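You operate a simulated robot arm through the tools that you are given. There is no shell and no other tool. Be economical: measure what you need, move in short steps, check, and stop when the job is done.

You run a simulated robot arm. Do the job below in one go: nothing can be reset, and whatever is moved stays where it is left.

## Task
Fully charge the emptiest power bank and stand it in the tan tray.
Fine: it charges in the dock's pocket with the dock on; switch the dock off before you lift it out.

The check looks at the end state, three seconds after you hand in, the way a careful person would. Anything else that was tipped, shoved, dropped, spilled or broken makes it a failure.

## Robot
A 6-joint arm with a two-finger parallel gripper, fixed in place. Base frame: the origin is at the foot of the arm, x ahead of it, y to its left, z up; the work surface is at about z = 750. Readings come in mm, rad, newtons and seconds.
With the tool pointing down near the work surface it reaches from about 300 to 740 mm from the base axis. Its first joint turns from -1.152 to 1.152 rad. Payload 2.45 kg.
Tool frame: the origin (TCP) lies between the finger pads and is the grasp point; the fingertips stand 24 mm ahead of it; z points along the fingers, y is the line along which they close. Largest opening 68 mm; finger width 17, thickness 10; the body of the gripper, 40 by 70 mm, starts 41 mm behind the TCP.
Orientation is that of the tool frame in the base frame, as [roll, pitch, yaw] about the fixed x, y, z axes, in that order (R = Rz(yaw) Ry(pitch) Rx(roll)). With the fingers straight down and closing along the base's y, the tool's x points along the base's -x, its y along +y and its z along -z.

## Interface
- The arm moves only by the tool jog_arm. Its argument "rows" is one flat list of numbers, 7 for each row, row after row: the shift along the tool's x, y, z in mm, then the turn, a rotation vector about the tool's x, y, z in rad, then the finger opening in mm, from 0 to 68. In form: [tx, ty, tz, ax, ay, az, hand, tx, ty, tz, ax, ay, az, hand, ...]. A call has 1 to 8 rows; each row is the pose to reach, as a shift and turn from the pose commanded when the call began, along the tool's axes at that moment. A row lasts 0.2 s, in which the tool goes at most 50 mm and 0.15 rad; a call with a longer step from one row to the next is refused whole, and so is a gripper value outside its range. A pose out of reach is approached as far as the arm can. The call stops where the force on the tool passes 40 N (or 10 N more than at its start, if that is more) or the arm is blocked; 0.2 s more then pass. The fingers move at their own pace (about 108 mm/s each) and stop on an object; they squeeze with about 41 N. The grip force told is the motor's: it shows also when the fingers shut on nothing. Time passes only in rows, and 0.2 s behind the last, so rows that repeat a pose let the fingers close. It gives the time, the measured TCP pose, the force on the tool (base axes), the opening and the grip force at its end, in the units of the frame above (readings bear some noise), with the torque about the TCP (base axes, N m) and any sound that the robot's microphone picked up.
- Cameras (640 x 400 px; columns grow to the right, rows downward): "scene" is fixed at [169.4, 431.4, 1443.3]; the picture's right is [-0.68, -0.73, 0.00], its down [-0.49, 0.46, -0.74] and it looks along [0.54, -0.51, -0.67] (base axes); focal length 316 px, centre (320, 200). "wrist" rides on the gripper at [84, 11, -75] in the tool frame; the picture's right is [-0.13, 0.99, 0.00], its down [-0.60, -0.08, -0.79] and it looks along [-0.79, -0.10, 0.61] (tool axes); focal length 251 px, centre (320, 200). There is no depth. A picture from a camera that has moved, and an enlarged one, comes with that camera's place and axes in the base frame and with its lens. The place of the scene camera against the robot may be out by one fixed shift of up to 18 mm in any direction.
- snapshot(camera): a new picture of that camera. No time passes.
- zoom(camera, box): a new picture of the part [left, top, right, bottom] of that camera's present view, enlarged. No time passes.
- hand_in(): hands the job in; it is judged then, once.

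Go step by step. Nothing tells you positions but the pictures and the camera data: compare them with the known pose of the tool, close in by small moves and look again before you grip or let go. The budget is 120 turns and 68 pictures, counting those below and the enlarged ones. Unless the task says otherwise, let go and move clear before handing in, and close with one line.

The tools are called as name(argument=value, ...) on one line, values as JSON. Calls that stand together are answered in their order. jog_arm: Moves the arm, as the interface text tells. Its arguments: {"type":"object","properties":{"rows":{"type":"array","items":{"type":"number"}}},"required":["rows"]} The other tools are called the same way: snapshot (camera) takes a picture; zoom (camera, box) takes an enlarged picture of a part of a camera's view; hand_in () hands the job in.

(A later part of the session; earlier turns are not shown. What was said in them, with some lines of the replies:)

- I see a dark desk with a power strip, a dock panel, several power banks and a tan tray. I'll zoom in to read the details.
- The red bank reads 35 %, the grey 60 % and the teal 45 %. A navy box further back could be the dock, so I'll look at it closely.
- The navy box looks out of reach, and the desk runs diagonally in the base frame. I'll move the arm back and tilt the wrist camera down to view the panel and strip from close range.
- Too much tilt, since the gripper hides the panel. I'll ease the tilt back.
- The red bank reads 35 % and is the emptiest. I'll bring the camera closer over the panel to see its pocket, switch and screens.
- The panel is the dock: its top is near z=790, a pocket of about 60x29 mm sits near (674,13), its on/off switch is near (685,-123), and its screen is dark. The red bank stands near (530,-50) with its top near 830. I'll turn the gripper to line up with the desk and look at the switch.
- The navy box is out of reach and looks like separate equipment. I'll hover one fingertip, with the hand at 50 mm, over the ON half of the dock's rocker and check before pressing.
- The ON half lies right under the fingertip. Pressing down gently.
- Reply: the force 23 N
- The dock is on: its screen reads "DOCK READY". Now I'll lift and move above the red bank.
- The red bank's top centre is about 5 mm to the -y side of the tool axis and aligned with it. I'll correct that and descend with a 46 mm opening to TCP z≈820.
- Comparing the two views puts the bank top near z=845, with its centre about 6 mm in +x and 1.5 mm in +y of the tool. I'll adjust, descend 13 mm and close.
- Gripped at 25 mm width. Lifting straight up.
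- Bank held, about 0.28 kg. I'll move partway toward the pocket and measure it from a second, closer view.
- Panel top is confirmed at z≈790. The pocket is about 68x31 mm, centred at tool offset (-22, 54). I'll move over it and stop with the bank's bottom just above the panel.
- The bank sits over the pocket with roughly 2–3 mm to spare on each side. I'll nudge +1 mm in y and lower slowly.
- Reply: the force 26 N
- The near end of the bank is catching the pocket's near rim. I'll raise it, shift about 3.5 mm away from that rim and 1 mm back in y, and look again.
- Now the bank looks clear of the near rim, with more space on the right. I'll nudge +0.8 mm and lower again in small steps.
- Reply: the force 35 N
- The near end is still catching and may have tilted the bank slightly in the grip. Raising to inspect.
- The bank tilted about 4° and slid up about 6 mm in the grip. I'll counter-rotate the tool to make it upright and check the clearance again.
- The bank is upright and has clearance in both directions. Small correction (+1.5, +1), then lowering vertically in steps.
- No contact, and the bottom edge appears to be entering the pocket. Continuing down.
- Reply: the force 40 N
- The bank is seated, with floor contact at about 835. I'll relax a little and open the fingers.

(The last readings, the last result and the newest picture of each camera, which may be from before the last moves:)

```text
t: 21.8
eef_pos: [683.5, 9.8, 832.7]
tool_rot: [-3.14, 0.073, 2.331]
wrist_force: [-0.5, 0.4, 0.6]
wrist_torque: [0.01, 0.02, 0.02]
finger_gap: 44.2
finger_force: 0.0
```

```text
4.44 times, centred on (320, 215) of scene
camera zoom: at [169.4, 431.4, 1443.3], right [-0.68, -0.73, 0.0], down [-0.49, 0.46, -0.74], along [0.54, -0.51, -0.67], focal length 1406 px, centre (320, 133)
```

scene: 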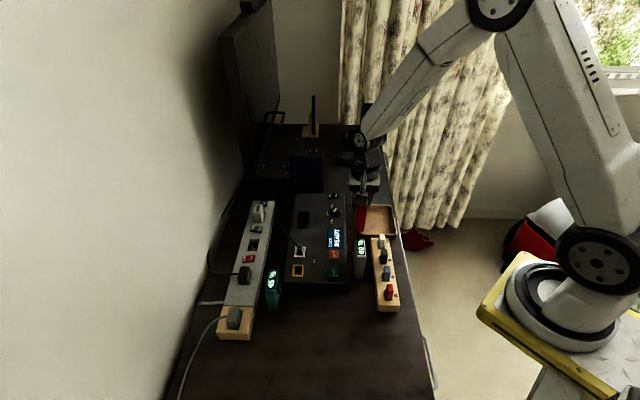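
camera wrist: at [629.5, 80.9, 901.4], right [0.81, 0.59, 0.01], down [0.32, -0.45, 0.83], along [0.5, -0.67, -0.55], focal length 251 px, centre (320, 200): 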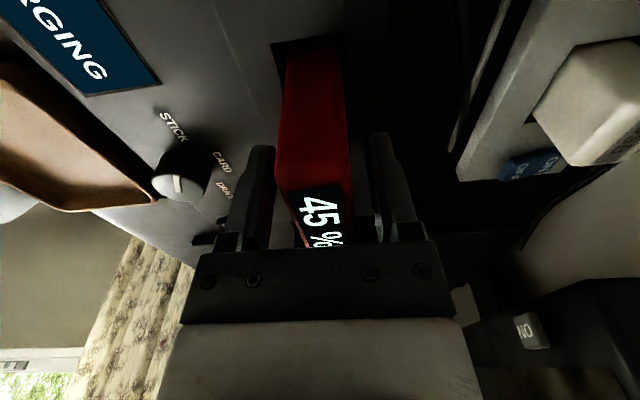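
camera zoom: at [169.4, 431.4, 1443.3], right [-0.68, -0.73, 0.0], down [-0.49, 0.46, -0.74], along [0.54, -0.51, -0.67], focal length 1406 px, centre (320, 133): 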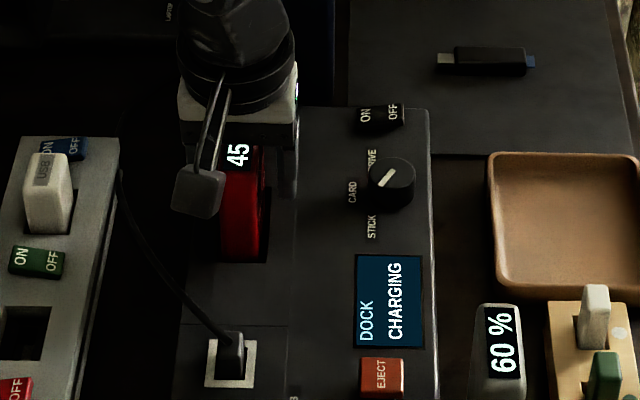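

It's charging: the dock reads "CHARGING" and the bank already shows 45 %. I'll lift clear, straighten the tool, and wait while it charges.

jog_arm(rows=[-2.2, 0, -30, 0, 0, 0, 44, -5.1, 0, -70, 0, 0, 0, 44, -8, 0, -110, 0, 0, 0, 44, -8, 0, -110, 0, 0.073, 0, 50, -8, 0, -110, 0, 0.073, 0, 50])

zoom(camera="scene", box=[270, 170, 370, 260])

```text
t: 23.0
eef_pos: [682.5, 11.1, 944.0]
tool_rot: [3.141, 0.0, 2.332]
wrist_force: [-0.3, 0.2, 0.6]
wrist_torque: [-0.01, 0.01, 0.01]
finger_gap: 49.8
finger_force: 0.1
```

```text
4.44 times, centred on (320, 215) of scene
camera zoom: at [169.4, 431.4, 1443.3], right [-0.68, -0.73, 0.0], down [-0.49, 0.46, -0.74], along [0.54, -0.51, -0.67], focal length 1406 px, centre (320, 133)
```

zoom: 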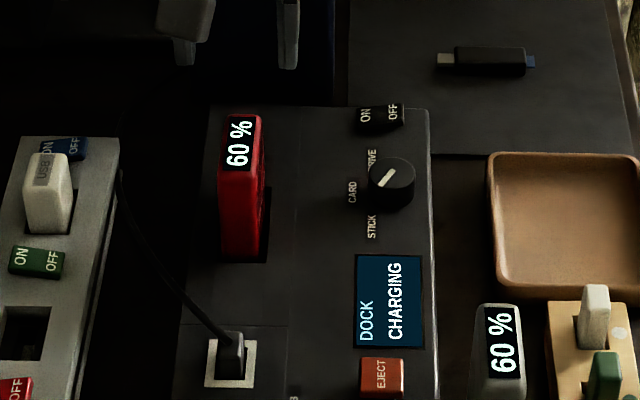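

60 % and rising. I'll move above the OFF half of the switch while it charges.

jog_arm(rows=[-25, -32, 0, 0, 0, 0, 50, -51, -64, 0, 0, 0, 0, 50, -76, -95, 0, 0, 0, 0, 50, -101.4, -127.3, 0, 0, 0, 0, 50, -101.4, -127.3, 40, 0, 0, 0, 50, -101.4, -127.3, 80, 0, 0, 0, 50, -101.4, -127.3, 108, 0, 0, 0, 50, -101.4, -127.3, 108, 0, 0, 0, 50])

zoom(camera="wrist", box=[220, 80, 420, 260])

```text
t: 24.8
eef_pos: [662.5, -151.7, 836.4]
tool_rot: [-3.141, 0.002, 2.332]
wrist_force: [0.7, 0.0, 0.7]
wrist_torque: [0.03, -0.01, 0.01]
finger_gap: 50.1
finger_force: 0.0
```

```text
2.22 times, centred on (320, 170) of wrist
camera zoom: at [612.8, -83.6, 910.9], right [0.81, 0.59, 0.0], down [0.36, -0.49, 0.79], along [0.47, -0.64, -0.61], focal length 559 px, centre (320, 267)
```

zoom: 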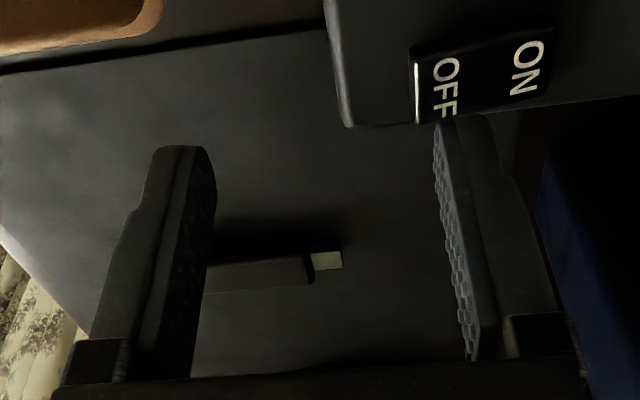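

The finger lines up with OFF. I'll wait for the charge to finish.

jog_arm(rows=[1.5, 0, 0, 0, 0, 0, 50, 1.5, 0, 0, 0, 0, 0, 50, 1.5, 0, 0, 0, 0, 0, 50, 1.5, 0, 0, 0, 0, 0, 50, 1.5, 0, 0, 0, 0, 0, 50, 1.5, 0, 0, 0, 0, 0, 50, 1.5, 0, 0, 0, 0, 0, 50, 1.5, 0, 0, 0, 0, 0, 50])

zoom(camera="scene", box=[270, 170, 370, 260])

```text
t: 26.6
eef_pos: [660.7, -151.0, 835.7]
tool_rot: [3.141, 0.0, 2.333]
wrist_force: [0.2, 0.4, 0.2]
wrist_torque: [0.0, 0.01, 0.02]
finger_gap: 50.0
finger_force: 0.0
```

```text
4.44 times, centred on (320, 215) of scene
camera zoom: at [169.4, 431.4, 1443.3], right [-0.68, -0.73, 0.0], down [-0.49, 0.46, -0.74], along [0.54, -0.51, -0.67], focal length 1406 px, centre (320, 133)
```

zoom: 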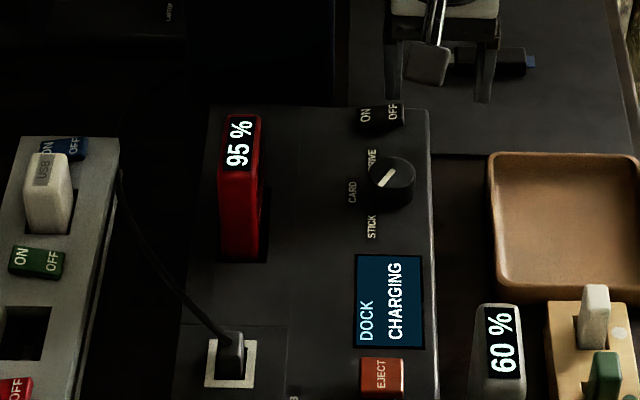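

95 %. I'll wait a little longer, allowing some margin.

jog_arm(rows=[0, 0, 0, 0, 0, 0, 50, 0, 0, 0, 0, 0, 0, 50, 0, 0, 0, 0, 0, 0, 50, 0, 0, 0, 0, 0, 0, 50, 0, 0, 0, 0, 0, 0, 50, 0, 0, 0, 0, 0, 0, 50])

zoom(camera="scene", box=[270, 170, 370, 260])

```text
t: 28.0
eef_pos: [661.6, -149.1, 836.2]
tool_rot: [-3.141, 0.0, 2.332]
wrist_force: [0.5, 0.2, 0.7]
wrist_torque: [0.0, -0.01, 0.01]
finger_gap: 50.1
finger_force: 0.0
```

```text
4.44 times, centred on (320, 215) of scene
camera zoom: at [169.4, 431.4, 1443.3], right [-0.68, -0.73, 0.0], down [-0.49, 0.46, -0.74], along [0.54, -0.51, -0.67], focal length 1406 px, centre (320, 133)
```

zoom: 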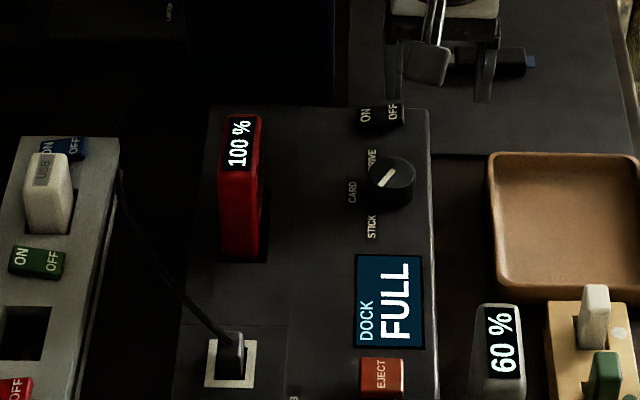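

The bank shows 100 % and the dock shows FULL. Pressing OFF now.

jog_arm(rows=[0, 0, 8, 0, 0, 0, 50, 0, 0, 12, 0, 0, 0, 50, 0, 0, 15, 0, 0, 0, 50, 0, 0, 17, 0, 0, 0, 50, 0, 0, 19, 0, 0, 0, 50, 0, 0, 0, 0, 0, 0, 50, 0, 0, -30, 0, 0, 0, 50, 0, 0, -70, 0, 0, 0, 50])

zoom(camera="scene", box=[270, 170, 370, 260])

```text
t: 29.8
eef_pos: [660.9, -152.3, 906.0]
tool_rot: [-3.139, 0.001, 2.329]
wrist_force: [1.2, 0.6, -0.8]
wrist_torque: [-0.01, 0.05, 0.01]
finger_gap: 49.9
finger_force: 0.0
```

```text
4.44 times, centred on (320, 215) of scene
camera zoom: at [169.4, 431.4, 1443.3], right [-0.68, -0.73, 0.0], down [-0.49, 0.46, -0.74], along [0.54, -0.51, -0.67], focal length 1406 px, centre (320, 133)
```

zoom: 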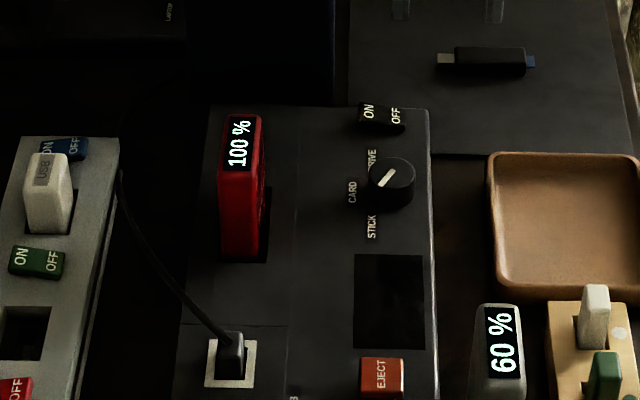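

The dock is off and the bank stays at 100 %. Going back above the bank.

jog_arm(rows=[0, 0, -40, 0, 0, 0, 50, 26, 32, -40, 0, 0, 0, 50, 52, 64, -40, 0, 0, 0, 50, 78, 96, -40, 0, 0, 0, 50, 103, 128, -40, 0, 0, 0, 46, 103, 128, -40, 0, 0, 0, 46])

zoom(camera="wrist", box=[240, 0, 400, 120])

```text
t: 31.2
eef_pos: [683.7, 13.5, 946.6]
tool_rot: [-3.141, -0.001, 2.329]
wrist_force: [0.3, -0.9, 0.2]
wrist_torque: [0.01, -0.01, 0.0]
finger_gap: 46.0
finger_force: 0.1
```

```text
3.33 times, centred on (320, 60) of wrist
camera zoom: at [633.3, 81.3, 1021.5], right [0.81, 0.59, 0.0], down [0.36, -0.49, 0.79], along [0.47, -0.64, -0.61], focal length 838 px, centre (320, 667)
```

zoom: 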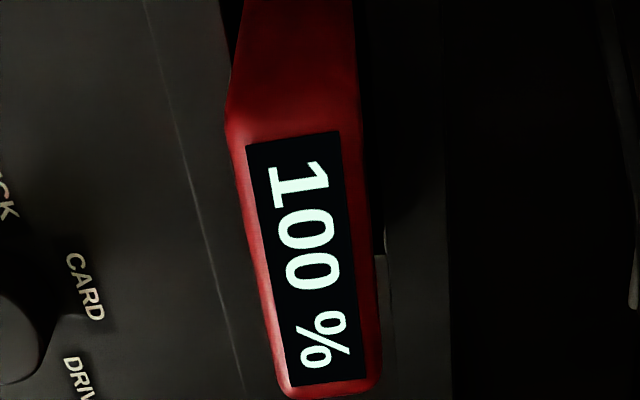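

The bank top is at z≈852, nearly centred under the tool (about -2, -1). Descending with a 46 mm opening to z≈830 and closing.

jog_arm(rows=[-2, -1.2, 40, 0, 0, 0, 46, -2, -1.2, 75, 0, 0, 0, 46, -2, -1.2, 95, 0, 0, 0, 46, -2, -1.2, 108, 0, 0, 0, 46, -2, -1.2, 117, 0, 0, 0, 46, -2, -1.2, 117, 0, 0, 0, 10, -2, -1.2, 117, 0, 0, 0, 10])

snapshot(camera="wrist")

```text
t: 32.8
eef_pos: [682.7, 9.9, 829.8]
tool_rot: [-3.141, 0.0, 2.331]
wrist_force: [1.5, 0.8, 0.7]
wrist_torque: [-0.02, -0.13, 0.01]
finger_gap: 24.9
finger_force: 40.5
```

```text
15 pictures are left
camera wrist: at [632.1, 77.2, 903.7], right [0.81, 0.59, 0.0], down [0.36, -0.49, 0.79], along [0.47, -0.64, -0.61], focal length 251 px, centre (320, 200)
```

wrist: 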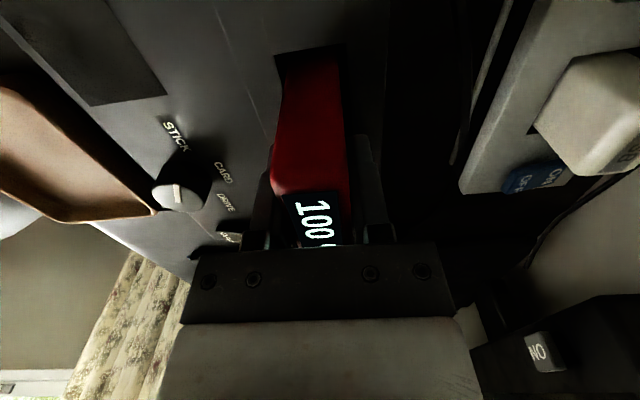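

Gripped. Lifting straight out of the pocket.

jog_arm(rows=[0, 0, -10, 0, 0, 0, 10, 0, 0, -30, 0, 0, 0, 10, 0, 0, -60, 0, 0, 0, 10, 0, 0, -90, 0, 0, 0, 10, 0, 0, -115, 0, 0, 0, 10])

snapshot(camera="wrist")

```text
t: 34.0
eef_pos: [682.4, 10.7, 946.0]
tool_rot: [-3.14, -0.001, 2.331]
wrist_force: [0.0, -0.2, -2.9]
wrist_torque: [-0.04, 0.04, 0.01]
finger_gap: 24.8
finger_force: 40.7
```

```text
14 pictures are left
camera wrist: at [632.2, 79.1, 1019.4], right [0.81, 0.59, 0.0], down [0.36, -0.49, 0.79], along [0.47, -0.64, -0.61], focal length 251 px, centre (320, 200)
```

wrist: 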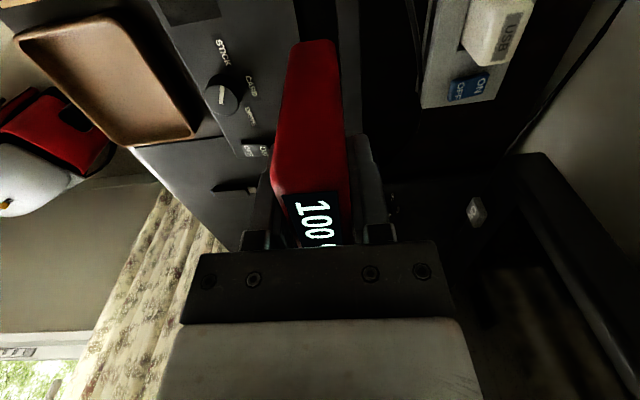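

The bank came out cleanly. I'll carry it over the tray at about (547,-151).

jog_arm(rows=[-4, -40, 0, 0, 0, 0, 10, -8, -80, 0, 0, 0, 0, 10, -12, -120, 0, 0, 0, 0, 10, -17, -160, 0, 0, 0, 0, 10, -23, -205, 0, 0, 0, 0, 10, -23, -209, 0, 0, 0, 0, 10])

snapshot(camera="wrist")

zoom(camera="scene", box=[320, 150, 430, 260])

```text
t: 35.4
eef_pos: [547.1, -150.8, 944.8]
tool_rot: [3.141, -0.001, 2.333]
wrist_force: [0.4, -0.3, -2.0]
wrist_torque: [-0.01, 0.0, -0.03]
finger_gap: 24.7
finger_force: 41.1
```

```text
13 pictures are left
camera wrist: at [496.4, -82.8, 1019.9], right [0.81, 0.59, 0.0], down [0.36, -0.49, 0.79], along [0.47, -0.64, -0.61], focal length 251 px, centre (320, 200)
```

wrist: 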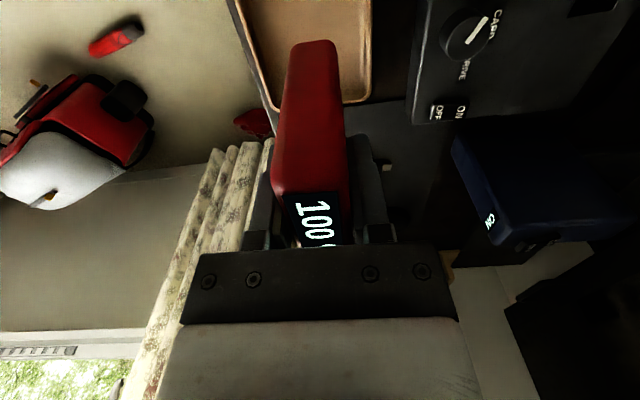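

```text
3.64 times, centred on (375, 205) of scene
camera zoom: at [169.4, 431.4, 1443.3], right [-0.68, -0.73, 0.0], down [-0.49, 0.46, -0.74], along [0.54, -0.51, -0.67], focal length 1150 px, centre (120, 182)
```

zoom: 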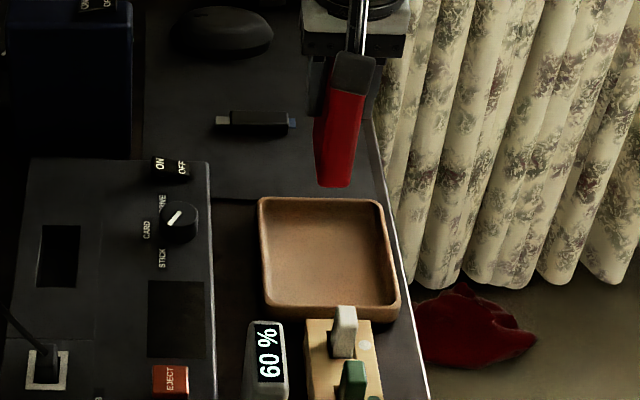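

The bank is over the tray. A small centring shift, then I'll descend most of the way and check.

jog_arm(rows=[-5, -5, 0, 0, 0, 0, 10, -5, -5, 35, 0, 0, 0, 10, -5, -5, 70, 0, 0, 0, 10, -5, -5, 95, 0, 0, 0, 10])

snapshot(camera="wrist")

zoom(camera="scene", box=[320, 150, 430, 260])

```text
t: 36.4
eef_pos: [547.9, -157.7, 848.9]
tool_rot: [3.141, 0.0, 2.331]
wrist_force: [-0.3, 0.5, -1.7]
wrist_torque: [0.01, 0.02, 0.0]
finger_gap: 25.0
finger_force: 40.4
```

```text
11 pictures are left
camera wrist: at [497.7, -89.3, 924.1], right [0.81, 0.59, 0.0], down [0.36, -0.49, 0.79], along [0.47, -0.64, -0.61], focal length 251 px, centre (320, 200)
```

wrist: 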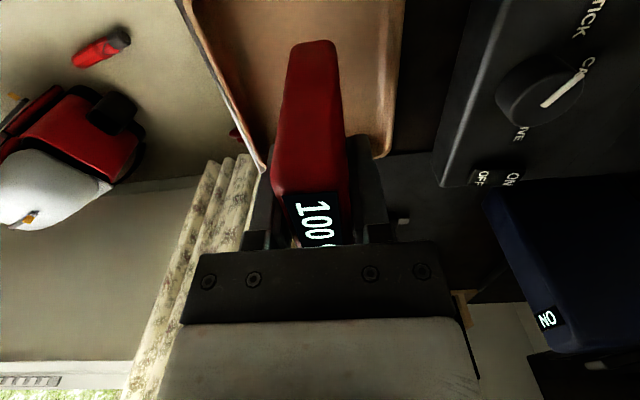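

```text
3.64 times, centred on (375, 205) of scene
camera zoom: at [169.4, 431.4, 1443.3], right [-0.68, -0.73, 0.0], down [-0.49, 0.46, -0.74], along [0.54, -0.51, -0.67], focal length 1150 px, centre (120, 182)
```

zoom: 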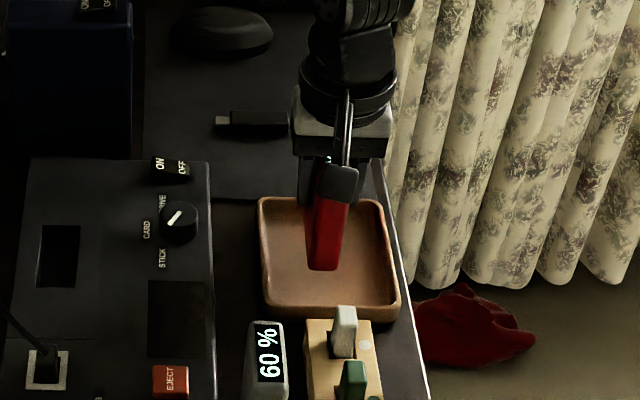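

It's well inside the tray. Lowering gently until it touches the floor.

jog_arm(rows=[0, 0, 5, 0, 0, 0, 10, 0, 0, 9, 0, 0, 0, 10, 0, 0, 12, 0, 0, 0, 10, 0, 0, 15, 0, 0, 0, 10, 0, 0, 17, 0, 0, 0, 10])

```text
t: 37.6
eef_pos: [546.6, -157.6, 832.5]
tool_rot: [-3.141, -0.001, 2.331]
wrist_force: [-0.3, 0.3, -2.5]
wrist_torque: [-0.01, -0.05, -0.01]
finger_gap: 24.9
finger_force: 41.2
```

jog_arm(rows=[0, 0, 1.5, 0, 0, 0, 10, 0, 0, 3, 0, 0, 0, 10, 0, 0, 4.5, 0, 0, 0, 10, 0, 0, 6, 0, 0, 0, 10])

```text
t: 38.6
eef_pos: [548.0, -157.8, 825.3]
tool_rot: [-3.141, 0.0, 2.331]
wrist_force: [-4.9, 2.2, 8.7]
wrist_torque: [-0.06, 0.05, -0.06]
finger_gap: 24.7
finger_force: 40.3
```

It's touching the tray floor at about 8.7 N. Releasing.

jog_arm(rows=[0, 0, 1, 0, 0, 0, 10, 0, 0, 0, 0, 0, 0, 32, 0, 0, 0, 0, 0, 0, 46, 0, 0, 0, 0, 0, 0, 46])

snapshot(camera="wrist")

```text
t: 39.6
eef_pos: [547.7, -157.4, 826.1]
tool_rot: [-3.14, 0.0, 2.332]
wrist_force: [-0.4, -0.3, 0.0]
wrist_torque: [-0.01, 0.01, 0.0]
finger_gap: 45.9
finger_force: 0.0
```

```text
9 pictures are left
camera wrist: at [497.1, -90.3, 900.7], right [0.81, 0.59, 0.0], down [0.36, -0.49, 0.79], along [0.47, -0.64, -0.61], focal length 251 px, centre (320, 200)
```

wrist: 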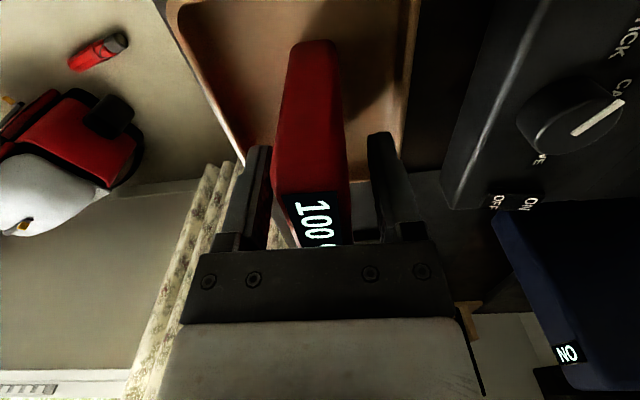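

The bank stands freely between the open fingers. Rising straight up and clear.

jog_arm(rows=[0, 0, -15, 0, 0, 0, 46, 0, 0, -45, 0, 0, 0, 46, 0, 0, -90, 0, 0, 0, 46, 0, 0, -130, 0, 0, 0, 46, 0, 0, -170, 0, 0, 0, 46])

snapshot(camera="scene")

zoom(camera="scene", box=[270, 160, 430, 290])

```text
t: 40.8
eef_pos: [547.1, -156.9, 996.4]
tool_rot: [-3.141, 0.0, 2.331]
wrist_force: [0.7, 0.4, -0.2]
wrist_torque: [0.01, -0.02, -0.01]
finger_gap: 46.0
finger_force: 0.2
```

```text
8 pictures are left
```

scene: 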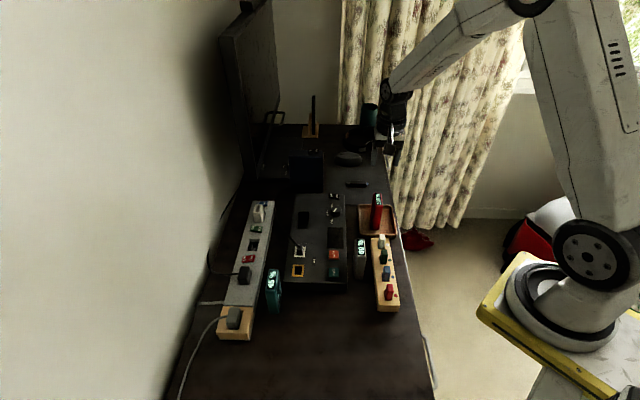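

```text
3.08 times, centred on (350, 225) of scene
camera zoom: at [169.4, 431.4, 1443.3], right [-0.68, -0.73, 0.0], down [-0.49, 0.46, -0.74], along [0.54, -0.51, -0.67], focal length 973 px, centre (228, 123)
```

zoom: 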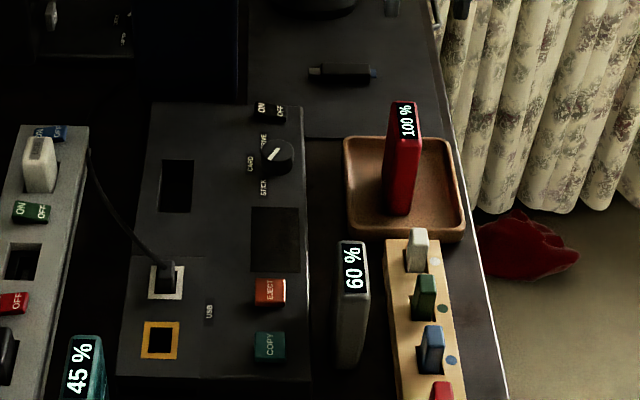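

The red bank reads 100 % and stands upright in the tan tray. The dock is off, nothing else has moved, and the arm is clear, so I'm handing in.

hand_in()

```text
The job is handed in.
```

The red power bank, the emptiest at 35 %, is charged to 100 % and stands in the tan tray; I switched the dock off before lifting it out, and the job is handed in.
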